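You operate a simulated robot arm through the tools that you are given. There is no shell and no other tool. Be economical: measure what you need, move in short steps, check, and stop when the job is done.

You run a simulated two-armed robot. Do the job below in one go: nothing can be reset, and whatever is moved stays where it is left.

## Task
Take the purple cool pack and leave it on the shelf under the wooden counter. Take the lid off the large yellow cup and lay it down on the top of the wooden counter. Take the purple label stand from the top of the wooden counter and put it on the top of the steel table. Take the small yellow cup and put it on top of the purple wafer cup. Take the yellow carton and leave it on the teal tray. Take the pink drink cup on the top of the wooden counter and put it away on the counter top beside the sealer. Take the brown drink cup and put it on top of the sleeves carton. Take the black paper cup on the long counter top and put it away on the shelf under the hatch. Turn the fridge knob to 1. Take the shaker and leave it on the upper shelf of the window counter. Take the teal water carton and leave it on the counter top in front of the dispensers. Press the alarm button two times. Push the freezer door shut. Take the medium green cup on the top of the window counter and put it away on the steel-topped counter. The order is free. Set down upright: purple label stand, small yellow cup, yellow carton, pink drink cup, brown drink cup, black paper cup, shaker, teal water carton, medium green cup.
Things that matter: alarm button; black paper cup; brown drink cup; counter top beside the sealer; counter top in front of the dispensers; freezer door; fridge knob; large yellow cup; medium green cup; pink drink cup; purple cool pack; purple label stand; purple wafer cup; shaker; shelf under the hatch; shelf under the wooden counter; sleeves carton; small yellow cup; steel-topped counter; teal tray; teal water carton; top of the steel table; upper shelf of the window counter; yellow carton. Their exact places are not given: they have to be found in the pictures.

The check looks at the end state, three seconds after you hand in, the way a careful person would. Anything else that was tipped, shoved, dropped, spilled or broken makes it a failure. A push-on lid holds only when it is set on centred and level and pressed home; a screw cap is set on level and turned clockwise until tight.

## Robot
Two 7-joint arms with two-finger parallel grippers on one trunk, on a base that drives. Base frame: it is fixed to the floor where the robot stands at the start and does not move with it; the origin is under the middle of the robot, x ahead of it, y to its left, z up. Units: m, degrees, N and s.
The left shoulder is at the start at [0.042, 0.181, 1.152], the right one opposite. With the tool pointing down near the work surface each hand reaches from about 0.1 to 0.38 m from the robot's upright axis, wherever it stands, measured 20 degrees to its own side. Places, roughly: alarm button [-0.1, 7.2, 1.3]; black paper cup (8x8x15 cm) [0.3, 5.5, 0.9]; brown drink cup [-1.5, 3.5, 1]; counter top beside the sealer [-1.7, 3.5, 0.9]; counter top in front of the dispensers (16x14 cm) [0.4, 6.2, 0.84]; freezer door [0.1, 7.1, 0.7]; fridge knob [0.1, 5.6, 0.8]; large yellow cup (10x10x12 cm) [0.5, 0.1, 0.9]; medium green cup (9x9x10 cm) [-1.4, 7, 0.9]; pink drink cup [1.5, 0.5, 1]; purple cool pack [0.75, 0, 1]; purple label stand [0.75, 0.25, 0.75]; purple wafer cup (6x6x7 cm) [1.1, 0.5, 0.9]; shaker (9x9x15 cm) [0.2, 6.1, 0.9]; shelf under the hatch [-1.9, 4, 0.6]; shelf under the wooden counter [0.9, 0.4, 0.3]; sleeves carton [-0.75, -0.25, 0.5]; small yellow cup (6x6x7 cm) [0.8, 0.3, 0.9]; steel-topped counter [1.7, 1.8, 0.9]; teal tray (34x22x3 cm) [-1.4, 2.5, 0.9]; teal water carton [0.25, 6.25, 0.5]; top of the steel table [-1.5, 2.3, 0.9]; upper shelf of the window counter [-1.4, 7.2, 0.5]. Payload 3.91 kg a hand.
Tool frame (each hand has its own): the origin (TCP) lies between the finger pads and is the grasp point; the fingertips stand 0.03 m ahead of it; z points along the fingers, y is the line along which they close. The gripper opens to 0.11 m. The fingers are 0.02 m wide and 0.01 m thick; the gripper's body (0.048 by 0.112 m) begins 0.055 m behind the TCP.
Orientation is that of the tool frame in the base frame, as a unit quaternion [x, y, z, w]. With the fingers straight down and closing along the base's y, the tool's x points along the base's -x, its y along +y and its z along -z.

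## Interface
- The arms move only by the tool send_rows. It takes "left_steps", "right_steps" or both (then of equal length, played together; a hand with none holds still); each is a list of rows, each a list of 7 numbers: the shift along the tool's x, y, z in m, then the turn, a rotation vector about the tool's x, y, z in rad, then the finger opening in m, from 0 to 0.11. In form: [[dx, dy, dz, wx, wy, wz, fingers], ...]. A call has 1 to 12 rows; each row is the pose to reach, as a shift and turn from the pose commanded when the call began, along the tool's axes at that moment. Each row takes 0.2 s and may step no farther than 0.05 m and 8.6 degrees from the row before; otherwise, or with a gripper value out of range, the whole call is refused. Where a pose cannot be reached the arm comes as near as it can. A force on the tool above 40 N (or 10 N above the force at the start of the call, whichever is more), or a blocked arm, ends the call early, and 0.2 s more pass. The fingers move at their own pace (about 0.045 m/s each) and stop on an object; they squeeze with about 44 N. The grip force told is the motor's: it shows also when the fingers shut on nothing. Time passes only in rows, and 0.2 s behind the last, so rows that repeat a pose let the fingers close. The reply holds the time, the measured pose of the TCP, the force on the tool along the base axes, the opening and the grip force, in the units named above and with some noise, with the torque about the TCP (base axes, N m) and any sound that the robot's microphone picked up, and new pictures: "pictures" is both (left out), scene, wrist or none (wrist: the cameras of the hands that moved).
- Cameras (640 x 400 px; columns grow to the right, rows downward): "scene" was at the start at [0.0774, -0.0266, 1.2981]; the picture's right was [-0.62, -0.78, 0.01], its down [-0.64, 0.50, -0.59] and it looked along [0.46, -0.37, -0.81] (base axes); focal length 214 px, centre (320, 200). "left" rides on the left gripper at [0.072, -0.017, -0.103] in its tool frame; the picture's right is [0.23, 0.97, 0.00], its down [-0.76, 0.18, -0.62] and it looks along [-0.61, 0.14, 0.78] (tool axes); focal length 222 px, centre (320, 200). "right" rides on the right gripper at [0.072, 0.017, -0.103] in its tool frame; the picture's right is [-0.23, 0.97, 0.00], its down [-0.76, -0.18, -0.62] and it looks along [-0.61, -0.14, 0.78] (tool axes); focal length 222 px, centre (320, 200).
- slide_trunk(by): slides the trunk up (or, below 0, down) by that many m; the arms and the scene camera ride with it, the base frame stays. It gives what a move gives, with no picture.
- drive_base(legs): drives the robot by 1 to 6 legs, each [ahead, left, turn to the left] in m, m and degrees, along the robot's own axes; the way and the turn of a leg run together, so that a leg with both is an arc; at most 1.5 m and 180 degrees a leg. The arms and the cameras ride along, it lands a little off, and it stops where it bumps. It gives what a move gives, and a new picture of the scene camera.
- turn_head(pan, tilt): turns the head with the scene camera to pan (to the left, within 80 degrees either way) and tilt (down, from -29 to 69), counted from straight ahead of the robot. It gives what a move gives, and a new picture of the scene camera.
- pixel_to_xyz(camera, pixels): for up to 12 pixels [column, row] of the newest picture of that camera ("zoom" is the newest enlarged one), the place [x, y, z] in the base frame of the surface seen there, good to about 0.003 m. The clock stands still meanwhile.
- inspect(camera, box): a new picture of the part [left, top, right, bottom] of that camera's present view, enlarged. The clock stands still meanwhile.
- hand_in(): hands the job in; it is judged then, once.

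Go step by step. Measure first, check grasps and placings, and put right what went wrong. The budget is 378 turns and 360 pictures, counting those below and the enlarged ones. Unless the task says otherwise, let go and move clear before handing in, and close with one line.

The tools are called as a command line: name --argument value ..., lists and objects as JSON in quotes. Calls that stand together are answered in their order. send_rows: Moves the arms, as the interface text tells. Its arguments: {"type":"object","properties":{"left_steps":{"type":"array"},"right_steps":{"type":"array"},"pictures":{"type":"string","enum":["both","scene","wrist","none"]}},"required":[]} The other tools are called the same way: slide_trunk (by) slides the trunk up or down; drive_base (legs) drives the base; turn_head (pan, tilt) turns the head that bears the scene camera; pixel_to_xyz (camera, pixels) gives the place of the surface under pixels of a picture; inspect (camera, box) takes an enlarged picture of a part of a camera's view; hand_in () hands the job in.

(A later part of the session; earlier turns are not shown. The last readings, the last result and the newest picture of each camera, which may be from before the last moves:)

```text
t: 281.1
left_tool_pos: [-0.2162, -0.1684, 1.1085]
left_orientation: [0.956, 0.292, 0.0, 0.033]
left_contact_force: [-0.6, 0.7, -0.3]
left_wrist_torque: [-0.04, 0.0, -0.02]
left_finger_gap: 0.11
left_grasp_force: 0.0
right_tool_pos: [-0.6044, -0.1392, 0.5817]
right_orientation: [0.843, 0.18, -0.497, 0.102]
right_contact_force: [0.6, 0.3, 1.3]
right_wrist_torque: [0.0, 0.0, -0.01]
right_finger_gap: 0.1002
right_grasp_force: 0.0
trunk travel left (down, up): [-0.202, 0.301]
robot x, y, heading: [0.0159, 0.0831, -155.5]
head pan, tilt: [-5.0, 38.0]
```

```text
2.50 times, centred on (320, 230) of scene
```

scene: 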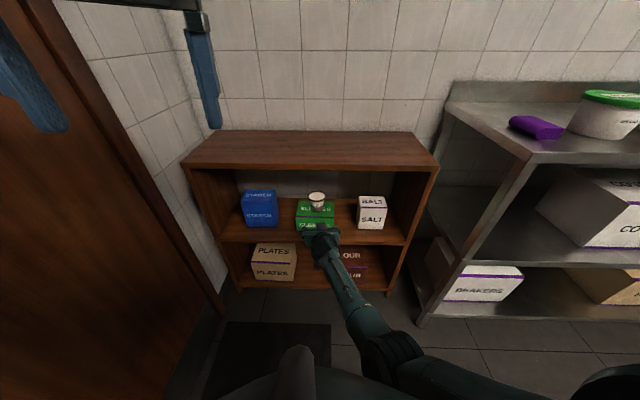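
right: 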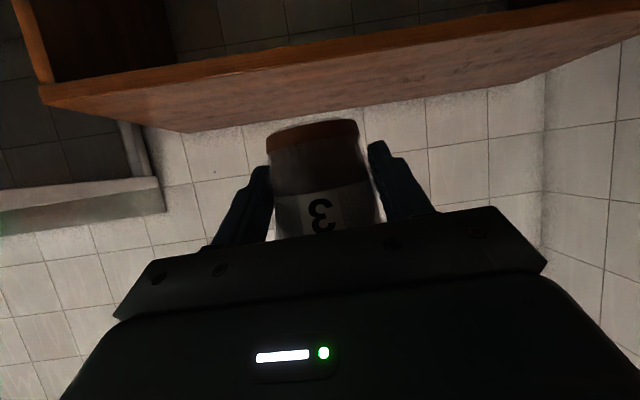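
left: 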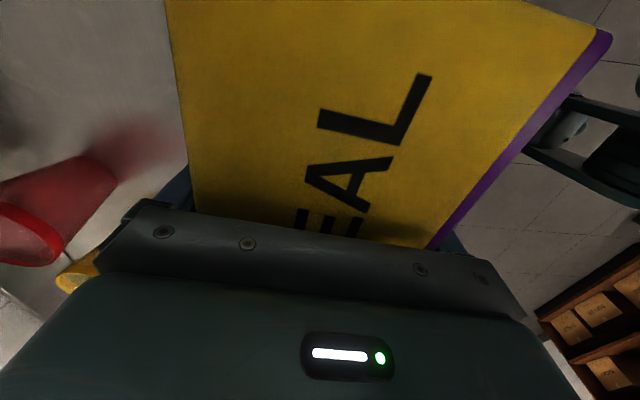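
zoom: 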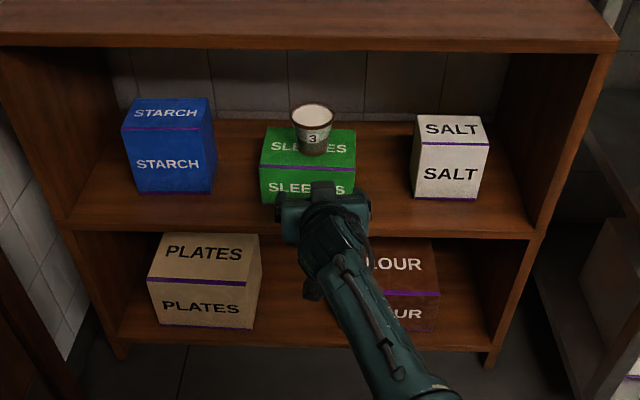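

The brown cup stands on the sleeves carton. Raise the trunk, then return the right hand to tool-down and tuck it.

slide_trunk --by 0.3

send_rows --right_steps '[[-0.01, 0, -0.01, 0, 0.13, 0, 0.1], [-0.02, 0, -0.02, 0, 0.26, 0, 0.1], [-0.03, 0, -0.03, 0, 0.39, 0, 0.1], [-0.05, 0, -0.04, 0, 0.52, 0, 0.1], [-0.07, 0, -0.05, 0, 0.65, 0, 0.1], [-0.09, 0, -0.07, 0, 0.78, 0, 0.1], [-0.11, 0, -0.09, 0, 0.91, 0, 0.1], [-0.12, 0, -0.11, 0, 1.05, 0, 0.1]]' --pictures "none"

```text
t: 284.1
left_tool_pos: [-0.2167, -0.1686, 1.4079]
left_orientation: [0.956, 0.292, 0.0, 0.033]
left_contact_force: [-0.3, -0.6, -0.5]
left_wrist_torque: [0.01, 0.03, -0.03]
left_finger_gap: 0.1099
left_grasp_force: 0.0
right_tool_pos: [-0.6049, -0.1396, 0.8825]
right_orientation: [0.843, 0.179, -0.497, 0.102]
right_contact_force: [-0.4, -0.5, 0.7]
right_wrist_torque: [0.03, -0.01, 0.0]
right_finger_gap: 0.1001
right_grasp_force: 0.0
trunk travel left (down, up): [-0.502, 0.001]
robot x, y, heading: [0.0189, 0.0817, -155.4]
head pan, tilt: [-5.0, 38.0]
```

```text
t: 285.9
left_tool_pos: [-0.2153, -0.1673, 1.4085]
left_orientation: [0.956, 0.291, 0.0, 0.033]
left_contact_force: [-0.1, 0.1, -0.6]
left_wrist_torque: [-0.02, 0.05, 0.01]
left_finger_gap: 0.11
left_grasp_force: 0.0
right_tool_pos: [-0.5697, -0.1242, 1.0417]
right_orientation: [0.978, 0.207, -0.006, -0.003]
right_contact_force: [-0.9, -0.4, 0.4]
right_wrist_torque: [-0.01, -0.02, -0.02]
right_finger_gap: 0.1
right_grasp_force: 0.1
trunk travel left (down, up): [-0.502, 0.001]
robot x, y, heading: [0.0175, 0.0815, -155.6]
head pan, tilt: [-5.0, 38.0]
```

send_rows --right_steps '[[0.035, -0.015, -0.015, 0, 0, 0, 0.1], [0.07, -0.03, -0.03, 0, 0, 0, 0.1], [0.105, -0.045, -0.045, 0, 0, 0, 0.1], [0.14, -0.06, -0.06, 0, 0, 0, 0.1], [0.175, -0.075, -0.075, 0, 0, 0, 0.1], [0.21, -0.09, -0.09, 0, 0, 0, 0.1]]' --left_steps '[[0, 0.005, 0.03, 0.01, 0, 0, 0.11], [0, 0.01, 0.06, 0.02, 0, 0, 0.11], [0, 0.015, 0.09, 0.03, 0, 0, 0.11], [0, 0.02, 0.12, 0.04, 0, 0, 0.11], [0, 0.025, 0.15, 0.05, 0, 0, 0.11], [0, 0.03, 0.18, 0.063, 0, 0, 0.11]]' --pictures "none"

drive_base --legs '[[0, -0.75, 0], [0, 0, 82.5], [0, 1.3, 0]]'

```text
t: 287.3
left_tool_pos: [-0.1948, -0.2032, 1.2308]
left_orientation: [0.956, 0.292, -0.011, 0.002]
left_contact_force: [1.0, 0.7, 0.7]
left_wrist_torque: [-0.02, 0.03, -0.02]
left_finger_gap: 0.1102
left_grasp_force: 0.0
right_tool_pos: [-0.4937, 0.006, 0.9804]
right_orientation: [0.978, 0.208, -0.011, 0.001]
right_contact_force: [-0.4, 1.5, 2.8]
right_wrist_torque: [0.01, -0.03, -0.01]
right_finger_gap: 0.1002
right_grasp_force: 0.0
right hand out of reach, approached as far as the arm can: row 2, 3, 4, 5, 6
trunk travel left (down, up): [-0.502, 0.001]
robot x, y, heading: [0.016, 0.0831, -155.5]
head pan, tilt: [-5.0, 38.0]
```

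```text
t: 301.1
left_tool_pos: [1.2117, 0.9113, 1.2313]
left_orientation: [0.52, 0.854, -0.005, 0.008]
left_contact_force: [-1.2, 0.3, 0.6]
left_wrist_torque: [0.01, 0.0, -0.01]
left_finger_gap: 0.1099
left_grasp_force: 0.0
right_tool_pos: [0.9661, 0.6413, 0.9794]
right_orientation: [0.594, 0.804, -0.008, 0.005]
right_contact_force: [0.2, -0.2, 0.0]
right_wrist_torque: [0.0, 0.0, -0.01]
right_finger_gap: 0.1001
right_grasp_force: 0.1
trunk travel left (down, up): [-0.502, 0.001]
robot x, y, heading: [0.95, 1.1593, -71.8]
head pan, tilt: [-5.0, 38.0]
```

scene: 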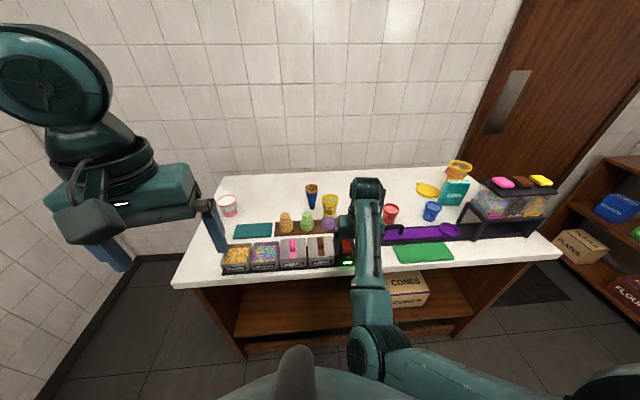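

Raise the right hand clear first, then drive to the far end of the counter for the pink cup.

send_rows --right_steps '[[0, 0, -0.04, 0, 0, 0, 0.1], [0, 0, -0.08, 0, 0, 0, 0.1], [0, 0, -0.12, 0, 0, 0, 0.1], [0, 0, -0.16, 0, 0, 0, 0.1], [0, 0, -0.2, 0, 0, 0, 0.1], [0.02, 0, -0.24, 0, 0, 0, 0.1]]' --pictures "none"

drive_base --legs '[[0, 0.06, -1], [0.23, 0, 0]]'

slide_trunk --by -0.1

```text
t: 302.5
left_tool_pos: [1.211, 0.9129, 1.2308]
left_orientation: [0.52, 0.854, -0.006, 0.009]
left_contact_force: [0.5, 0.2, -0.2]
left_wrist_torque: [-0.02, 0.0, -0.03]
left_finger_gap: 0.1101
left_grasp_force: 0.1
right_tool_pos: [1.0002, 0.5278, 1.2361]
right_orientation: [0.593, 0.805, -0.008, 0.004]
right_contact_force: [0.0, 0.8, -1.0]
right_wrist_torque: [-0.02, 0.01, -0.01]
right_finger_gap: 0.1001
right_grasp_force: 0.1
right hand out of reach, approached as far as the arm can: row 1, 2, 3, 4, 5, 6
trunk travel left (down, up): [-0.502, 0.001]
robot x, y, heading: [0.9463, 1.159, -72.2]
head pan, tilt: [-5.0, 38.0]
```

```text
t: 304.8
left_tool_pos: [1.3336, 0.7042, 1.2311]
left_orientation: [0.526, 0.851, -0.005, 0.007]
left_contact_force: [0.1, -1.1, -0.5]
left_wrist_torque: [-0.02, 0.01, -0.01]
left_finger_gap: 0.11
left_grasp_force: 0.1
right_tool_pos: [1.1154, 0.3226, 1.2369]
right_orientation: [0.601, 0.8, -0.008, 0.005]
right_contact_force: [0.6, 0.4, 0.4]
right_wrist_torque: [0.0, 0.0, 0.0]
right_finger_gap: 0.1002
right_grasp_force: 0.0
trunk travel left (down, up): [-0.502, 0.001]
robot x, y, heading: [1.0796, 0.9547, -72.8]
head pan, tilt: [-5.0, 38.0]
```

scene: 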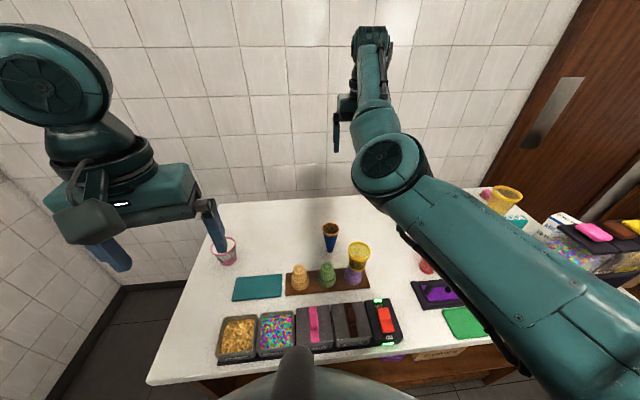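

```text
t: 306.1
left_tool_pos: [1.3335, 0.7045, 1.1309]
left_orientation: [0.526, 0.851, -0.005, 0.009]
left_contact_force: [0.1, 0.0, 1.2]
left_wrist_torque: [-0.04, -0.02, -0.01]
left_finger_gap: 0.1101
left_grasp_force: 0.0
right_tool_pos: [1.1137, 0.3224, 1.1362]
right_orientation: [0.6, 0.8, -0.008, 0.006]
right_contact_force: [0.4, 0.4, 0.3]
right_wrist_torque: [0.0, 0.01, 0.01]
right_finger_gap: 0.1004
right_grasp_force: 0.0
trunk travel left (down, up): [-0.402, 0.101]
robot x, y, heading: [1.0761, 0.9587, -72.9]
head pan, tilt: [-5.0, 38.0]
```

pixel_to_xyz --camera "scene" --pixels '[[214, 246], [235, 244], [228, 240], [225, 252], [225, 246], [222, 262], [222, 242]]'

inspect --camera "scene" --box '[180, 190, 280, 280]'

```text
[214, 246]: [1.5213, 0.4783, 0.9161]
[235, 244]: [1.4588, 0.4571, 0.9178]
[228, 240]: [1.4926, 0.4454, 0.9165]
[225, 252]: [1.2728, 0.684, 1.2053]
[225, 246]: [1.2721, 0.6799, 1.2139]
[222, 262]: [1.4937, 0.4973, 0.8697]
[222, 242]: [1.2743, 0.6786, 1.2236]
```

```text
4.44 times, centred on (230, 235) of scene
```

zoom: 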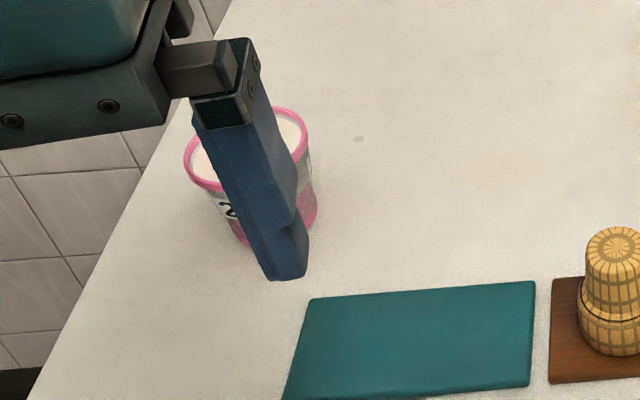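

Pink cup centre ≈(1.490,0.468), rim z 0.916. Move the left hand above it.

send_rows --left_steps '[[-0.045, 0.005, 0.0, 0, 0, 0, 0.1], [-0.09, 0.01, 0.01, 0, 0, 0, 0.1], [-0.135, 0.016, 0.02, 0, 0, 0, 0.1], [-0.18, 0.022, 0.03, 0, 0, 0, 0.1], [-0.222, 0.027, 0.05, 0, 0, 0, 0.1], [-0.258, 0.031, 0.075, 0, 0, 0, 0.1], [-0.282, 0.034, 0.1, 0, 0, 0, 0.1], [-0.282, 0.034, 0.1, 0, 0, 0, 0.1]]' --pictures "wrist"

```text
t: 307.9
left_tool_pos: [1.4934, 0.4841, 1.0404]
left_orientation: [0.526, 0.85, -0.006, 0.009]
left_contact_force: [-0.1, 0.2, 0.4]
left_wrist_torque: [0.01, 0.0, -0.03]
left_finger_gap: 0.0999
left_grasp_force: 0.1
left hand out of reach, approached as far as the arm can: row 7, 8
right_tool_pos: [1.1145, 0.3221, 1.136]
right_orientation: [0.601, 0.799, -0.008, 0.004]
right_contact_force: [0.4, 0.0, 0.3]
right_wrist_torque: [-0.01, -0.01, -0.01]
right_finger_gap: 0.1002
right_grasp_force: 0.2
trunk travel left (down, up): [-0.402, 0.101]
robot x, y, heading: [1.0743, 0.9561, -72.6]
head pan, tilt: [-5.0, 38.0]
```

left: 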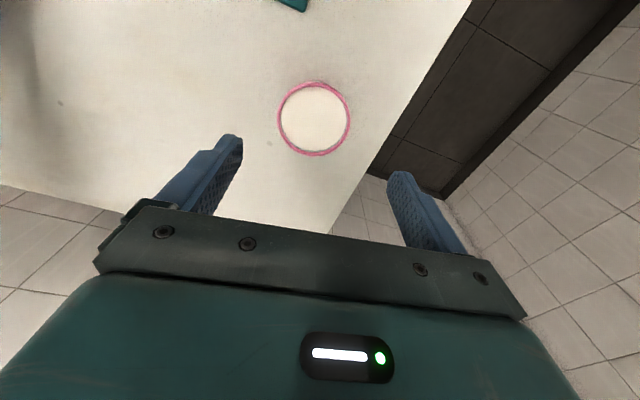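

The cup is almost exactly below (offset −7 mm y). Descend, grip and lift.

send_rows --left_steps '[[0, -0.007, 0.03, 0, 0, 0, 0.1], [0, -0.007, 0.07, 0, 0, 0, 0.1], [0, -0.007, 0.11, 0, 0, 0, 0.1], [0, -0.007, 0.137, 0, 0, 0, 0.1], [0, -0.007, 0.137, 0, 0, 0, 0.1]]' --pictures "wrist"

```text
t: 309.1
left_tool_pos: [1.4945, 0.5239, 0.9321]
left_orientation: [0.526, 0.85, -0.006, 0.008]
left_contact_force: [-0.4, 0.4, -0.5]
left_wrist_torque: [0.0, 0.0, 0.02]
left_finger_gap: 0.1
left_grasp_force: 0.1
left hand out of reach, approached as far as the arm can: row 1, 2, 3, 4, 5
right_tool_pos: [1.1148, 0.3234, 1.1366]
right_orientation: [0.601, 0.799, -0.008, 0.005]
right_contact_force: [0.2, -0.9, -0.1]
right_wrist_torque: [0.02, -0.01, -0.01]
right_finger_gap: 0.1001
right_grasp_force: 0.0
trunk travel left (down, up): [-0.402, 0.101]
robot x, y, heading: [1.0747, 0.9522, -73.2]
head pan, tilt: [-5.0, 38.0]
```

left: 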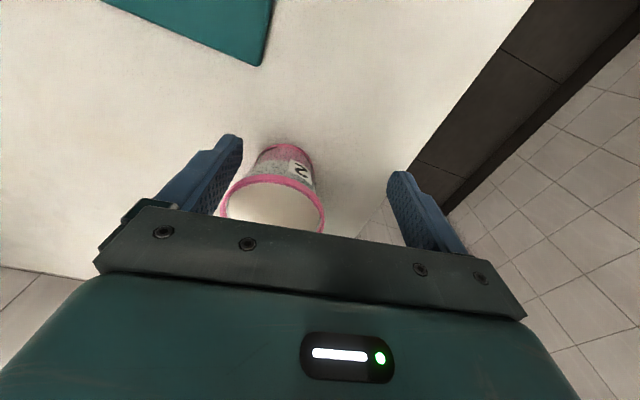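

The arm loses reach as it goes down, but not at z≈1.04. So go back up over the cup, raise the right hand, and lower by the trunk instead.

send_rows --left_steps '[[0, 0, -0.035, 0, 0, 0, 0.1], [0, 0, -0.07, 0, 0, 0, 0.1], [0, 0, -0.108, 0, 0, 0, 0.1], [-0.018, -0.013, -0.113, 0, 0, 0, 0.1], [-0.035, -0.026, -0.118, 0, 0, 0, 0.1], [-0.035, -0.026, -0.118, 0, 0, 0, 0.1]]' --right_steps '[[0, 0, -0.03, 0, 0, 0, 0.1], [0, 0, -0.06, 0, 0, 0, 0.1], [0, 0, -0.09, 0, 0, 0, 0.1], [0, 0, -0.12, 0, 0, 0, 0.1], [0, 0, -0.15, 0, 0, 0, 0.1], [0, 0, -0.16, 0, 0, 0, 0.1]]' --pictures "wrist"

```text
t: 310.5
left_tool_pos: [1.4877, 0.4838, 1.0502]
left_orientation: [0.526, 0.851, -0.006, 0.009]
left_contact_force: [0.2, -0.2, -1.8]
left_wrist_torque: [0.05, 0.0, 0.01]
left_finger_gap: 0.1
left_grasp_force: 0.0
right_tool_pos: [1.0927, 0.3399, 1.2707]
right_orientation: [0.601, 0.799, -0.008, 0.005]
right_contact_force: [0.9, 1.0, 0.0]
right_wrist_torque: [0.02, -0.01, 0.0]
right_finger_gap: 0.1002
right_grasp_force: 0.1
right hand out of reach, approached as far as the arm can: row 4, 5, 6
trunk travel left (down, up): [-0.402, 0.101]
robot x, y, heading: [1.0764, 0.9536, -72.7]
head pan, tilt: [-5.0, 38.0]
```

right: 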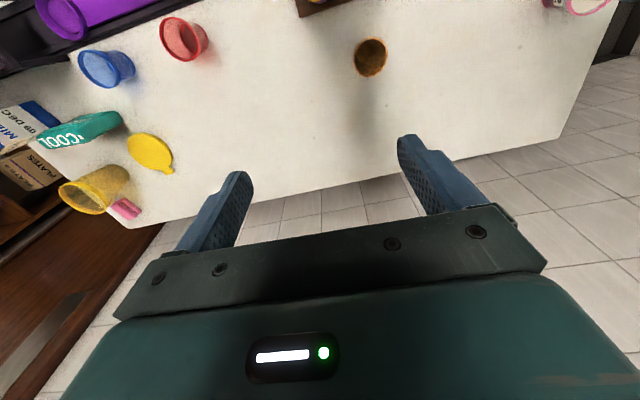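
left: 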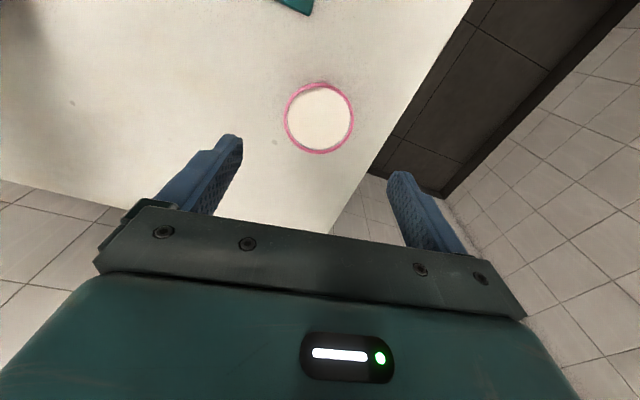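

Centred. Lower with the trunk 0.147 and grip.

slide_trunk --by -0.147

send_rows --left_steps '[[0, 0, 0, 0, 0, 0, 0.04], [0, 0, 0, 0, 0, 0, 0.04], [0, 0, 0, 0, 0, 0, 0.04], [0, 0, 0, 0, 0, 0, 0.04]]' --pictures "none"

slide_trunk --by 0.247

```text
t: 312.2
left_tool_pos: [1.4873, 0.4834, 0.903]
left_orientation: [0.526, 0.85, -0.006, 0.009]
left_contact_force: [-0.1, -0.4, 0.1]
left_wrist_torque: [0.01, -0.02, 0.01]
left_finger_gap: 0.0997
left_grasp_force: 0.0
right_tool_pos: [1.0917, 0.3385, 1.1239]
right_orientation: [0.6, 0.8, -0.008, 0.005]
right_contact_force: [-0.6, 0.8, 0.1]
right_wrist_torque: [-0.01, 0.0, -0.05]
right_finger_gap: 0.0999
right_grasp_force: 0.1
trunk travel left (down, up): [-0.255, 0.248]
robot x, y, heading: [1.0759, 0.9545, -72.9]
head pan, tilt: [-5.0, 38.0]
```

```text
t: 313.2
left_tool_pos: [1.4878, 0.4831, 0.9034]
left_orientation: [0.526, 0.85, -0.006, 0.008]
left_contact_force: [0.4, -0.3, 1.2]
left_wrist_torque: [0.0, 0.03, -0.02]
left_finger_gap: 0.0714
left_grasp_force: 43.6
right_tool_pos: [1.0914, 0.3401, 1.1238]
right_orientation: [0.601, 0.799, -0.008, 0.006]
right_contact_force: [0.4, 0.6, -0.3]
right_wrist_torque: [-0.03, 0.03, 0.03]
right_finger_gap: 0.0999
right_grasp_force: 0.0
trunk travel left (down, up): [-0.255, 0.248]
robot x, y, heading: [1.0762, 0.9574, -72.9]
head pan, tilt: [-5.0, 38.0]
```

```text
t: 315.8
left_tool_pos: [1.4879, 0.4842, 1.1503]
left_orientation: [0.526, 0.85, -0.006, 0.009]
left_contact_force: [-0.1, 0.0, -0.1]
left_wrist_torque: [0.02, -0.01, 0.01]
left_finger_gap: 0.0711
left_grasp_force: 44.1
right_tool_pos: [1.0917, 0.3398, 1.3699]
right_orientation: [0.6, 0.8, -0.008, 0.004]
right_contact_force: [-0.6, -0.2, -0.3]
right_wrist_torque: [0.02, 0.0, 0.01]
right_finger_gap: 0.1002
right_grasp_force: 0.0
trunk travel left (down, up): [-0.502, 0.001]
robot x, y, heading: [1.0757, 0.9571, -72.9]
head pan, tilt: [-5.0, 38.0]
```

Pink cup gripped (0.071). Drive to the sealer counter.

drive_base --legs '[[-0.45, 0, 0], [0, 0, -131], [1.5, 0, 0], [0, 0, -60], [1.5, 0, 0], [0, 0, 95]]'

```text
t: 344.3
left_tool_pos: [-1.1598, 2.9828, 1.1483]
left_orientation: [0.978, 0.208, -0.011, 0.002]
left_contact_force: [0.8, 0.3, -1.3]
left_wrist_torque: [-0.01, -0.01, -0.03]
left_finger_gap: 0.0693
left_grasp_force: 43.9
right_tool_pos: [-1.2876, 3.3834, 1.3712]
right_orientation: [0.993, 0.12, -0.009, -0.002]
right_contact_force: [-0.2, -0.3, 0.0]
right_wrist_torque: [-0.01, 0.0, 0.01]
right_finger_gap: 0.1001
right_grasp_force: 0.0
trunk travel left (down, up): [-0.502, 0.001]
robot x, y, heading: [-0.6737, 3.3726, -165.1]
head pan, tilt: [-5.0, 38.0]
```

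scene: 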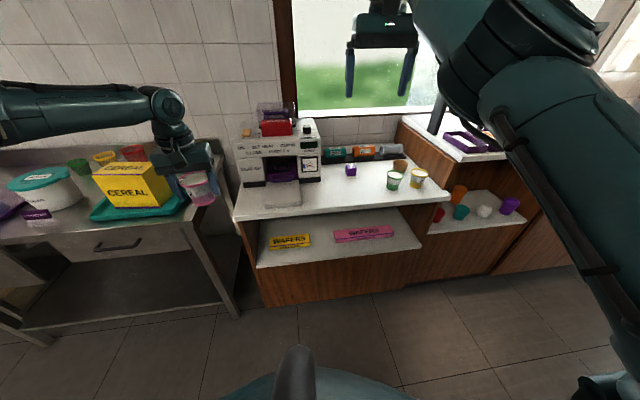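

Pull the right hand back, then line up for placing pink in the free spot between the dice and the green cup.

send_rows --right_steps '[[0.04, 0, 0.03, 0, 0, 0, 0.1], [0.08, 0, 0.06, 0, 0, 0, 0.1], [0.12, 0, 0.09, 0, 0, 0, 0.1], [0.16, 0, 0.11, 0, 0, 0, 0.1], [0.2, 0, 0.13, 0, 0, 0, 0.1]]' --pictures "none"

drive_base --legs '[[0, 0, -5], [0, -0.47, 0], [0.25, 0, 0]]'

```text
t: 345.5
left_tool_pos: [-1.1597, 2.9818, 1.1498]
left_orientation: [0.978, 0.208, -0.01, 0.001]
left_contact_force: [0.4, -0.1, -2.0]
left_wrist_torque: [0.01, -0.01, 0.0]
left_finger_gap: 0.0691
left_grasp_force: 43.4
right_tool_pos: [-1.2775, 3.3851, 1.3632]
right_orientation: [0.993, 0.121, -0.008, -0.003]
right_contact_force: [-0.2, -0.3, 0.6]
right_wrist_torque: [0.05, -0.02, 0.0]
right_finger_gap: 0.1001
right_grasp_force: 0.1
right hand out of reach, approached as far as the arm can: row 1, 2, 3, 4, 5
trunk travel left (down, up): [-0.502, 0.001]
robot x, y, heading: [-0.673, 3.3775, -165.3]
head pan, tilt: [-5.0, 38.0]
```

```text
t: 350.3
left_tool_pos: [-1.519, 3.4506, 1.1492]
left_orientation: [0.985, 0.172, -0.01, 0.002]
left_contact_force: [0.5, 0.6, -2.0]
left_wrist_torque: [0.01, -0.03, 0.0]
left_finger_gap: 0.0688
left_grasp_force: 43.8
right_tool_pos: [-1.6055, 3.8608, 1.3632]
right_orientation: [0.997, 0.082, -0.007, -0.003]
right_contact_force: [0.3, -0.2, 0.4]
right_wrist_torque: [0.04, -0.03, 0.01]
right_finger_gap: 0.1
right_grasp_force: 0.1
trunk travel left (down, up): [-0.502, 0.001]
robot x, y, heading: [-0.9976, 3.8049, -169.6]
head pan, tilt: [-5.0, 38.0]
```

scene: 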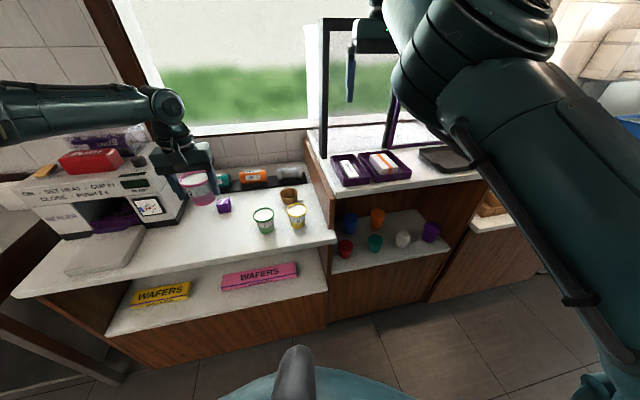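

The right arm is stretched straight; fold it with an up-and-back move before going closer.

send_rows --right_steps '[[0.01, 0, -0.04, 0, 0, 0, 0.1], [0.02, 0, -0.08, 0, 0, 0, 0.1], [0.04, 0, -0.12, 0, 0, 0, 0.1], [0.07, 0, -0.15, 0, 0, 0, 0.1], [0.11, 0, -0.16, 0, 0, 0, 0.1], [0.15, 0, -0.16, 0, 0, 0, 0.1], [0.19, 0, -0.16, 0, 0, 0, 0.1], [0.23, 0, -0.14, 0, 0, 0, 0.1], [0.27, 0, -0.11, 0, 0, 0, 0.1]]' --pictures "none"

```text
t: 352.3
left_tool_pos: [-1.5182, 3.4498, 1.1491]
left_orientation: [0.985, 0.171, -0.011, 0.002]
left_contact_force: [-1.0, 0.1, -1.1]
left_wrist_torque: [0.0, -0.03, -0.02]
left_finger_gap: 0.0686
left_grasp_force: 44.1
right_tool_pos: [-1.4113, 3.941, 1.5139]
right_orientation: [0.997, 0.077, 0.007, 0.025]
right_contact_force: [-0.5, -0.4, -1.5]
right_wrist_torque: [-0.02, -0.02, -0.01]
right_finger_gap: 0.1002
right_grasp_force: 0.0
right hand out of reach, approached as far as the arm can: row 2, 3, 4, 5, 6, 7, 8, 9
trunk travel left (down, up): [-0.502, 0.001]
robot x, y, heading: [-0.9996, 3.802, -169.6]
head pan, tilt: [-5.0, 38.0]
```

Drive 8 cm ahead, then lower by trunk to set the cup down.

drive_base --legs '[[0.085, 0, 0]]'

slide_trunk --by -0.18

inspect --camera "scene" --box '[100, 100, 340, 280]'

```text
t: 353.4
left_tool_pos: [-1.6007, 3.433, 1.1488]
left_orientation: [0.985, 0.171, -0.01, 0.001]
left_contact_force: [0.5, 0.3, -1.0]
left_wrist_torque: [0.01, -0.07, 0.0]
left_finger_gap: 0.0687
left_grasp_force: 44.1
right_tool_pos: [-1.4938, 3.9245, 1.5152]
right_orientation: [0.997, 0.078, 0.006, 0.025]
right_contact_force: [-0.1, -0.1, 0.1]
right_wrist_torque: [0.02, -0.03, -0.03]
right_finger_gap: 0.1002
right_grasp_force: 0.0
trunk travel left (down, up): [-0.502, 0.001]
robot x, y, heading: [-1.0839, 3.7885, -169.6]
head pan, tilt: [-5.0, 38.0]
```

scene: 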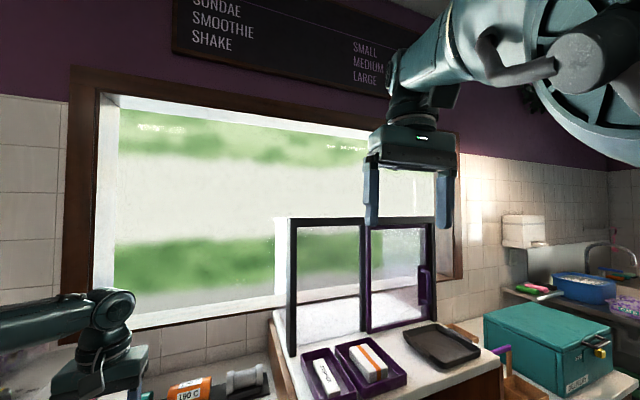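

```text
t: 355.4
left_tool_pos: [-1.6006, 3.4342, 0.9692]
left_orientation: [0.985, 0.172, -0.011, 0.001]
left_contact_force: [-0.4, 0.6, -1.1]
left_wrist_torque: [0.03, -0.01, 0.05]
left_finger_gap: 0.0684
left_grasp_force: 43.8
right_tool_pos: [-1.4957, 3.9252, 1.3323]
right_orientation: [0.997, 0.078, 0.01, 0.025]
right_contact_force: [0.1, -0.1, -0.5]
right_wrist_torque: [-0.01, 0.02, 0.0]
right_finger_gap: 0.0998
right_grasp_force: 0.1
trunk travel left (down, up): [-0.322, 0.181]
robot x, y, heading: [-1.079, 3.7895, -169.5]
head pan, tilt: [-5.0, 38.0]
```

```text
2.22 times, centred on (220, 190) of scene
```

zoom: 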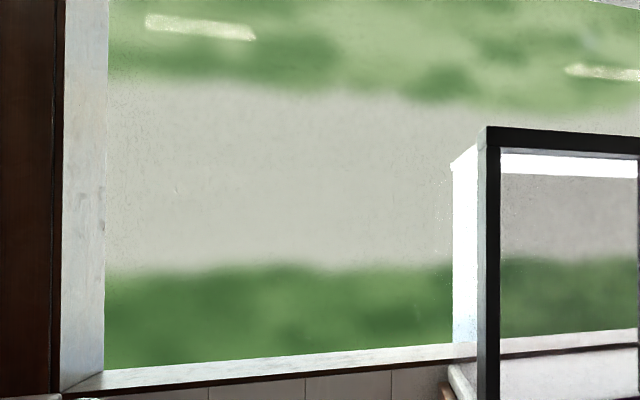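

The head view looks shifted (perhaps nudged by the right arm); re-aim the head.

turn_head --pan 10 --tilt 45

```text
t: 356.1
left_tool_pos: [-1.6001, 3.4332, 0.9695]
left_orientation: [0.985, 0.172, -0.011, 0.001]
left_contact_force: [0.3, -0.3, -1.8]
left_wrist_torque: [0.01, -0.01, -0.01]
left_finger_gap: 0.0686
left_grasp_force: 44.3
right_tool_pos: [-1.497, 3.9252, 1.3313]
right_orientation: [0.997, 0.078, 0.011, 0.026]
right_contact_force: [0.9, 0.2, -0.9]
right_wrist_torque: [-0.02, -0.02, -0.01]
right_finger_gap: 0.1001
right_grasp_force: 0.0
trunk travel left (down, up): [-0.322, 0.181]
robot x, y, heading: [-1.0842, 3.7886, -169.4]
head pan, tilt: [10.0, 45.0]
```

scene: 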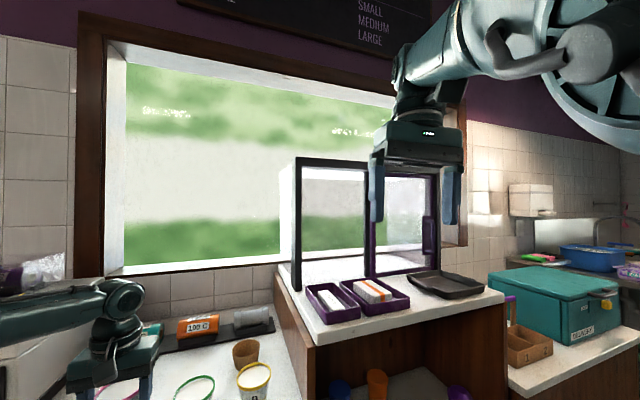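

turn_head --pan 20 --tilt 68

pixel_to_xyz --camera "scene" --pixels '[[320, 200], [320, 300], [200, 250], [420, 250]]'

```text
t: 357.0
left_tool_pos: [-1.6, 3.4336, 0.971]
left_orientation: [0.985, 0.172, -0.011, 0.0]
left_contact_force: [-0.4, 0.3, -1.1]
left_wrist_torque: [0.03, -0.01, -0.04]
left_finger_gap: 0.0684
left_grasp_force: 44.3
right_tool_pos: [-1.4962, 3.9255, 1.3326]
right_orientation: [0.997, 0.077, 0.011, 0.025]
right_contact_force: [0.5, -0.1, -0.7]
right_wrist_torque: [0.03, -0.01, -0.02]
right_finger_gap: 0.1002
right_grasp_force: 0.1
trunk travel left (down, up): [-0.322, 0.181]
robot x, y, heading: [-1.0825, 3.7905, -169.5]
head pan, tilt: [20.0, 68.0]
```

scene: 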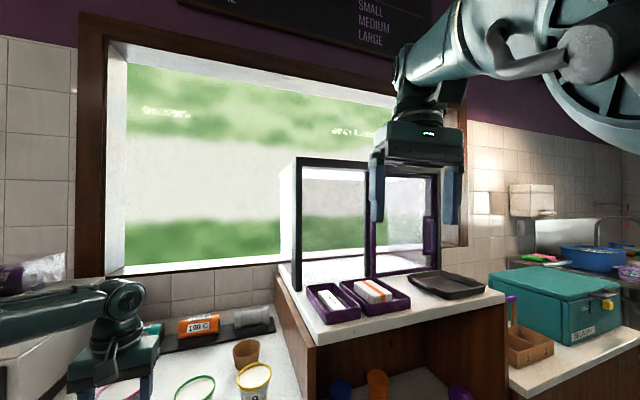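

```text
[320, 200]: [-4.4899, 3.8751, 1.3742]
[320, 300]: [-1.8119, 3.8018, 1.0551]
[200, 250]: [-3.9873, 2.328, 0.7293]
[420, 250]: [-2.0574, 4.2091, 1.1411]
```

The right arm is jamming the head; I'll free it after placing. The spot (-1.60,3.434) is where the brown cup stood, so it's free: lower by trunk to contact.

slide_trunk --by -0.036

```text
t: 357.8
left_tool_pos: [-1.6006, 3.4338, 0.9345]
left_orientation: [0.985, 0.172, -0.01, 0.001]
left_contact_force: [-0.9, -0.1, -0.8]
left_wrist_torque: [0.01, -0.02, 0.01]
left_finger_gap: 0.0685
left_grasp_force: 43.6
right_tool_pos: [-1.4963, 3.9252, 1.2946]
right_orientation: [0.997, 0.077, 0.011, 0.026]
right_contact_force: [-0.5, -0.5, 0.4]
right_wrist_torque: [-0.04, -0.03, 0.0]
right_finger_gap: 0.1
right_grasp_force: 0.0
trunk travel left (down, up): [-0.286, 0.217]
robot x, y, heading: [-1.0815, 3.7895, -169.7]
head pan, tilt: [20.0, 68.0]
```

slide_trunk --by -0.006

inspect --camera "left" --box '[160, 60, 480, 260]'

```text
t: 358.4
left_tool_pos: [-1.5995, 3.4346, 0.9327]
left_orientation: [0.985, 0.173, -0.015, 0.001]
left_contact_force: [1.3, -3.4, 22.9]
left_wrist_torque: [-0.02, -0.12, 0.08]
left_finger_gap: 0.0684
left_grasp_force: 44.0
right_tool_pos: [-1.4938, 3.927, 1.2903]
right_orientation: [0.997, 0.077, 0.011, 0.026]
right_contact_force: [-0.6, 0.1, -0.2]
right_wrist_torque: [-0.01, 0.02, 0.01]
right_finger_gap: 0.0999
right_grasp_force: 0.0
trunk travel left (down, up): [-0.28, 0.223]
robot x, y, heading: [-1.0808, 3.7879, -169.5]
head pan, tilt: [20.0, 68.0]
```

```text
2.00 times, centred on (320, 160) of left
```

zoom: 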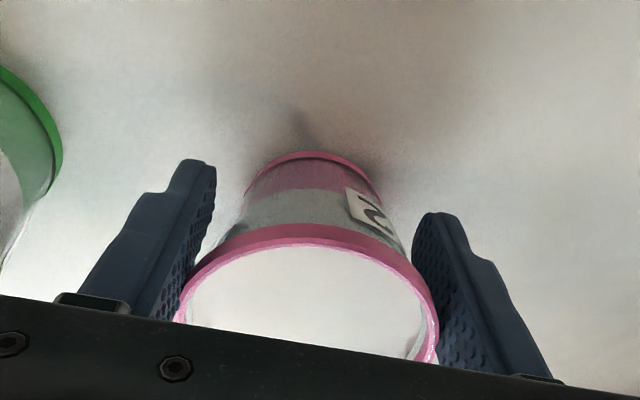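

Seated firmly. Ease off 3 mm, open, raise by trunk.

slide_trunk --by 0.005

send_rows --left_steps '[[0, 0, 0, 0, 0, 0, 0.085], [0, 0, 0, 0, 0, 0, 0.1], [0, 0, 0, 0, 0, 0, 0.1]]' --pictures "none"

slide_trunk --by 0.2

inspect --camera "left" --box '[0, 0, 640, 400]'

```text
t: 358.9
left_tool_pos: [-1.5992, 3.4349, 0.9328]
left_orientation: [0.985, 0.171, -0.011, 0.001]
left_contact_force: [-3.3, -2.3, 11.4]
left_wrist_torque: [0.1, 0.48, 0.12]
left_finger_gap: 0.0683
left_grasp_force: 44.3
right_tool_pos: [-1.4938, 3.9248, 1.2954]
right_orientation: [0.997, 0.078, 0.011, 0.026]
right_contact_force: [-0.8, 1.2, 0.0]
right_wrist_torque: [0.01, 0.01, 0.0]
right_finger_gap: 0.1
right_grasp_force: 0.0
trunk travel left (down, up): [-0.285, 0.218]
robot x, y, heading: [-1.0825, 3.7898, -169.6]
head pan, tilt: [20.0, 68.0]
```

```text
t: 359.7
left_tool_pos: [-1.5993, 3.4342, 0.9327]
left_orientation: [0.985, 0.173, -0.011, 0.001]
left_contact_force: [0.6, -0.5, -0.2]
left_wrist_torque: [-0.01, 0.02, -0.01]
left_finger_gap: 0.1001
left_grasp_force: 0.0
right_tool_pos: [-1.4957, 3.9262, 1.2944]
right_orientation: [0.997, 0.077, 0.012, 0.024]
right_contact_force: [-0.1, -0.1, 0.2]
right_wrist_torque: [-0.02, 0.01, 0.02]
right_finger_gap: 0.1002
right_grasp_force: 0.0
trunk travel left (down, up): [-0.285, 0.218]
robot x, y, heading: [-1.083, 3.7837, -169.9]
head pan, tilt: [20.0, 68.0]
```

```text
t: 361.9
left_tool_pos: [-1.6004, 3.4334, 1.1327]
left_orientation: [0.985, 0.172, -0.011, 0.002]
left_contact_force: [-0.1, 0.1, 0.0]
left_wrist_torque: [-0.01, 0.03, 0.0]
left_finger_gap: 0.1
left_grasp_force: 0.1
right_tool_pos: [-1.4959, 3.9251, 1.493]
right_orientation: [0.997, 0.077, 0.012, 0.027]
right_contact_force: [0.3, -0.5, 0.1]
right_wrist_torque: [-0.04, -0.01, 0.03]
right_finger_gap: 0.1001
right_grasp_force: 0.1
trunk travel left (down, up): [-0.485, 0.018]
robot x, y, heading: [-1.0825, 3.7879, -169.8]
head pan, tilt: [20.0, 68.0]
```

```text
1.00 times, centred on (320, 200) of left
```

zoom: 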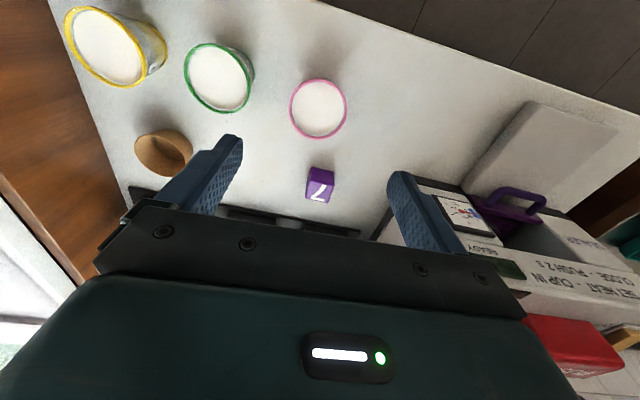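

Pink cup placed upright. Back off and bring both hands down to a natural posture to free the head.

drive_base --legs '[[-0.4, 0, 0]]'

send_rows --right_steps '[[0, 0, 0.04, 0, 0, 0, 0.1], [0, 0, 0.08, 0, 0, 0, 0.1], [0, 0, 0.12, 0, 0, 0, 0.1], [0, 0, 0.16, 0, 0, 0, 0.1], [0, -0.02, 0.2, 0, 0, 0, 0.1], [0, -0.04, 0.24, 0, 0, 0, 0.1], [0, -0.06, 0.28, 0, 0, 0, 0.1], [0, -0.08, 0.32, 0, 0, 0, 0.1], [0, -0.1, 0.35, 0, 0, 0, 0.1]]' --left_steps '[[0.03, 0, 0, 0, 0, 0, 0.1], [0.06, 0, 0, 0, 0, 0, 0.1], [0.09, 0, 0, 0, 0, 0, 0.1], [0.12, 0, 0, 0, 0, 0, 0.1], [0.15, 0, 0, 0, 0, 0, 0.1], [0.18, 0, 0, 0, 0, 0, 0.1], [0.2, 0, 0, 0, 0, 0, 0.1], [0.2, 0, 0, 0, 0, 0, 0.1], [0.2, 0, 0, 0, 0, 0, 0.1]]' --pictures "scene"

```text
t: 364.3
left_tool_pos: [-1.2112, 3.5045, 1.1336]
left_orientation: [0.985, 0.173, -0.01, 0.001]
left_contact_force: [0.7, 0.8, 0.6]
left_wrist_torque: [0.0, 0.02, -0.01]
left_finger_gap: 0.0999
left_grasp_force: 0.2
right_tool_pos: [-1.1101, 3.9972, 1.4937]
right_orientation: [0.997, 0.078, 0.011, 0.026]
right_contact_force: [-0.3, 0.1, 0.3]
right_wrist_torque: [0.02, 0.02, 0.0]
right_finger_gap: 0.1
right_grasp_force: 0.0
trunk travel left (down, up): [-0.485, 0.018]
robot x, y, heading: [-0.6939, 3.8606, -169.6]
head pan, tilt: [20.0, 68.0]
```

scene: 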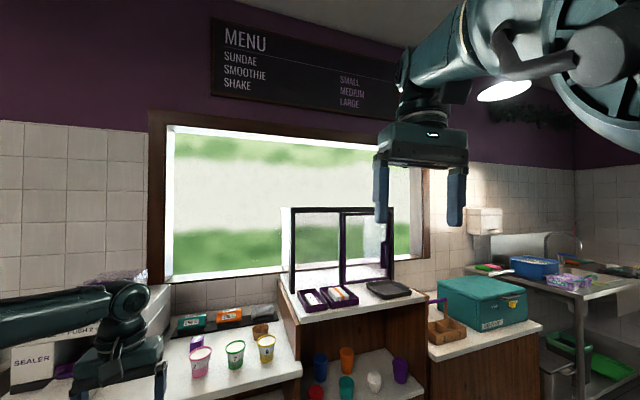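

```text
t: 366.3
left_tool_pos: [-1.0245, 3.5733, 1.1285]
left_orientation: [0.985, 0.173, -0.01, 0.001]
left_contact_force: [-0.6, 0.0, -0.2]
left_wrist_torque: [-0.01, 0.03, -0.01]
left_finger_gap: 0.1
left_grasp_force: 0.1
right_tool_pos: [-1.1163, 4.0809, 1.1374]
right_orientation: [0.997, 0.078, 0.011, 0.027]
right_contact_force: [0.2, 0.7, -1.4]
right_wrist_torque: [-0.02, 0.0, 0.01]
right_finger_gap: 0.1003
right_grasp_force: 0.1
right hand out of reach, approached as far as the arm can: row 1, 2, 3, 4, 5, 6, 7, 8, 9
trunk travel left (down, up): [-0.485, 0.018]
robot x, y, heading: [-0.6977, 3.8615, -169.6]
head pan, tilt: [20.0, 68.0]
```

scene: 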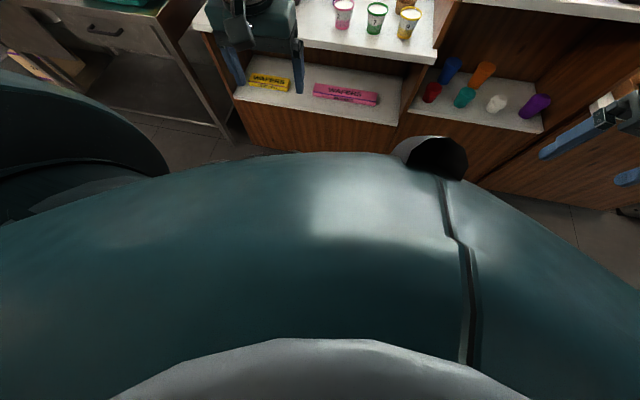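

Head is free again, and I can see the hatch shelf with coloured cups. Measure it for later.

pixel_to_xyz --camera "scene" --pixels '[[430, 118], [480, 126], [520, 130], [510, 88], [515, 110], [430, 100], [464, 105], [496, 110], [532, 113], [410, 115], [540, 132], [500, 20]]'

inspect --camera "scene" --box '[400, 0, 600, 150]'

```text
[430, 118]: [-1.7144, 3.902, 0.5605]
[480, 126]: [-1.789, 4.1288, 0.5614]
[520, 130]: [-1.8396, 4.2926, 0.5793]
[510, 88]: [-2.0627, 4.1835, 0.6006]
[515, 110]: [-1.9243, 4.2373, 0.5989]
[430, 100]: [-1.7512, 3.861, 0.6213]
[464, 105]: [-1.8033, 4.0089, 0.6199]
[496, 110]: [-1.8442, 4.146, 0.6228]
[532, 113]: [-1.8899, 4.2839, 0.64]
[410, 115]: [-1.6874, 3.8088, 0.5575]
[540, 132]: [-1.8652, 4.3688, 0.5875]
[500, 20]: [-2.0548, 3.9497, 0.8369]
```

```text
2.67 times, centred on (500, 75) of scene
```

zoom: 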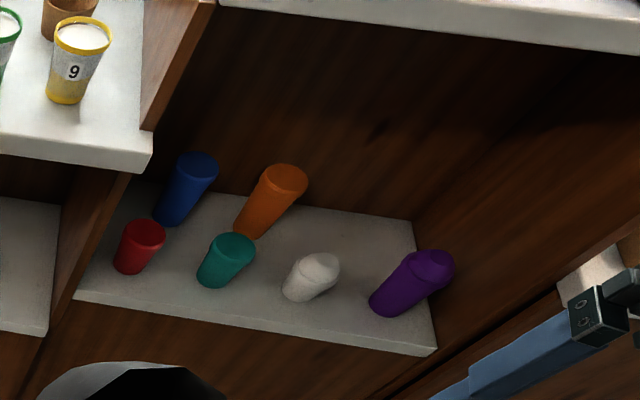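

Target spot on the hatch shelf noted (≈(-1.99,4.165,0.60)). Now drive north toward the long counter.

turn_head --pan 0 --tilt 35

drive_base --legs '[[0, 0, -108], [1.5, 0, 0], [0, 0, -70]]'

```text
t: 367.3
left_tool_pos: [-1.0227, 3.5716, 1.1304]
left_orientation: [0.985, 0.172, -0.01, 0.001]
left_contact_force: [0.4, 0.5, 0.7]
left_wrist_torque: [0.0, -0.02, -0.01]
left_finger_gap: 0.1001
left_grasp_force: 0.1
right_tool_pos: [-1.1132, 4.0828, 1.1355]
right_orientation: [0.997, 0.072, 0.017, 0.034]
right_contact_force: [0.6, 0.1, -0.3]
right_wrist_torque: [0.02, -0.05, -0.02]
right_finger_gap: 0.1
right_grasp_force: 0.0
trunk travel left (down, up): [-0.485, 0.018]
robot x, y, heading: [-0.6933, 3.8621, -169.6]
head pan, tilt: [0.0, 35.0]
```

scene: 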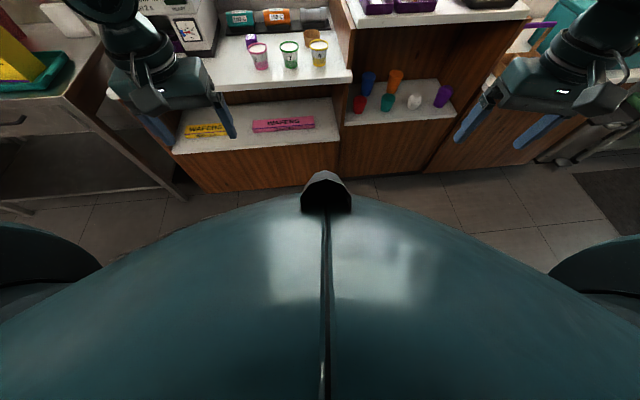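

```text
t: 379.2
left_tool_pos: [-0.746, 5.7546, 1.1306]
left_orientation: [0.733, -0.68, -0.007, -0.008]
left_contact_force: [0.2, 0.9, -0.3]
left_wrist_torque: [-0.03, 0.02, 0.0]
left_finger_gap: 0.0999
left_grasp_force: 0.0
right_tool_pos: [-0.2289, 5.7004, 1.1342]
right_orientation: [-0.658, 0.752, 0.017, -0.043]
right_contact_force: [2.5, -7.0, 2.2]
right_wrist_torque: [0.74, 0.15, -0.07]
right_finger_gap: 0.1
right_grasp_force: 0.3
trunk travel left (down, up): [-0.485, 0.018]
robot x, y, heading: [-0.5554, 5.3624, 85.0]
head pan, tilt: [0.0, 35.0]
stopped in leg 2: the robot was blocked; the commanded pose is now the measured one
```

scene: 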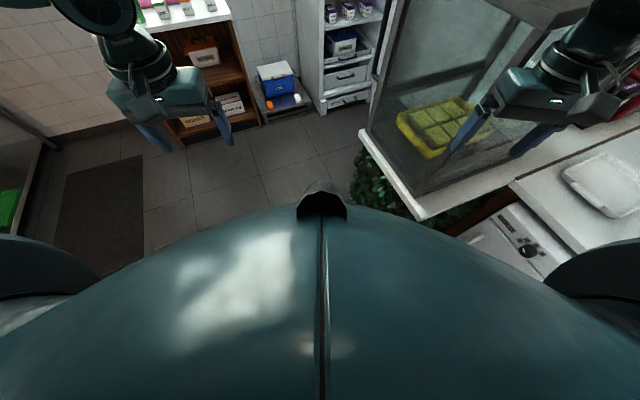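

The right hand touched the glass display on the counter end. Back off, and look around.

drive_base --legs '[[-0.3, 0.1, 0]]'

turn_head --pan -45 --tilt 15

```text
t: 381.3
left_tool_pos: [-0.8703, 5.4696, 1.1304]
left_orientation: [0.734, -0.679, -0.007, -0.007]
left_contact_force: [-1.0, -0.1, 0.5]
left_wrist_torque: [-0.02, 0.0, -0.01]
left_finger_gap: 0.0998
left_grasp_force: 0.1
right_tool_pos: [-0.3537, 5.417, 1.1329]
right_orientation: [-0.659, 0.751, 0.017, -0.043]
right_contact_force: [0.2, -0.2, 0.2]
right_wrist_torque: [-0.03, 0.0, 0.0]
right_finger_gap: 0.0999
right_grasp_force: 0.0
trunk travel left (down, up): [-0.485, 0.018]
robot x, y, heading: [-0.6814, 5.0774, 85.1]
head pan, tilt: [0.0, 35.0]
```

scene: 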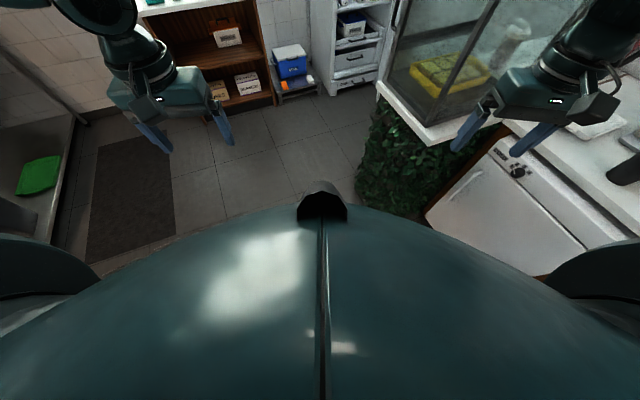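

```text
t: 382.4
left_tool_pos: [-0.8701, 5.4714, 1.1308]
left_orientation: [0.734, -0.68, -0.007, -0.008]
left_contact_force: [0.3, 0.8, -0.5]
left_wrist_torque: [-0.02, -0.03, -0.02]
left_finger_gap: 0.1
left_grasp_force: 0.1
right_tool_pos: [-0.3549, 5.4157, 1.1324]
right_orientation: [-0.657, 0.752, 0.018, -0.045]
right_contact_force: [0.1, 0.7, 1.1]
right_wrist_torque: [0.01, 0.0, 0.01]
right_finger_gap: 0.1001
right_grasp_force: 0.0
trunk travel left (down, up): [-0.485, 0.018]
robot x, y, heading: [-0.6826, 5.0807, 85.0]
head pan, tilt: [-45.0, 15.0]
```

scene: 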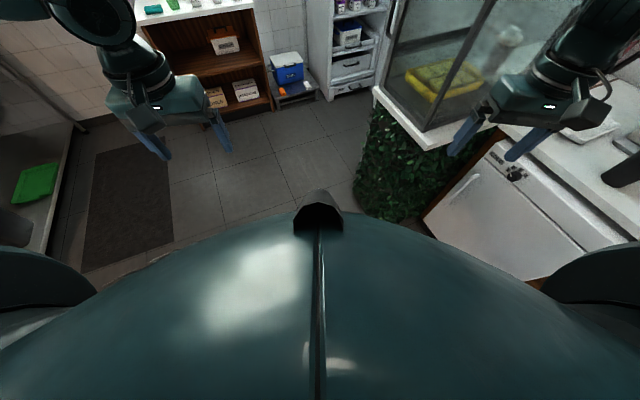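

The head did not follow. Try another head command to see if it moves.

turn_head --pan -30 --tilt 25

```text
t: 383.2
left_tool_pos: [-0.8699, 5.4705, 1.1299]
left_orientation: [0.734, -0.679, -0.007, -0.007]
left_contact_force: [-0.9, 0.4, -0.2]
left_wrist_torque: [0.01, 0.01, 0.0]
left_finger_gap: 0.0999
left_grasp_force: 0.0
right_tool_pos: [-0.3531, 5.4162, 1.1325]
right_orientation: [-0.657, 0.752, 0.018, -0.045]
right_contact_force: [0.3, 0.6, 0.3]
right_wrist_torque: [-0.03, 0.01, -0.04]
right_finger_gap: 0.1
right_grasp_force: 0.1
trunk travel left (down, up): [-0.485, 0.018]
robot x, y, heading: [-0.6823, 5.0798, 85.1]
head pan, tilt: [-30.0, 25.0]
```

scene: 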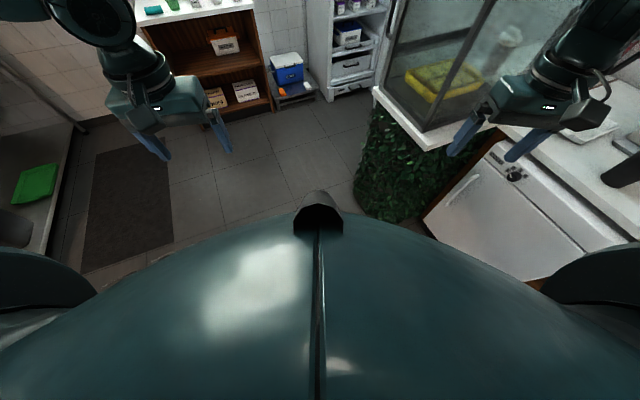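

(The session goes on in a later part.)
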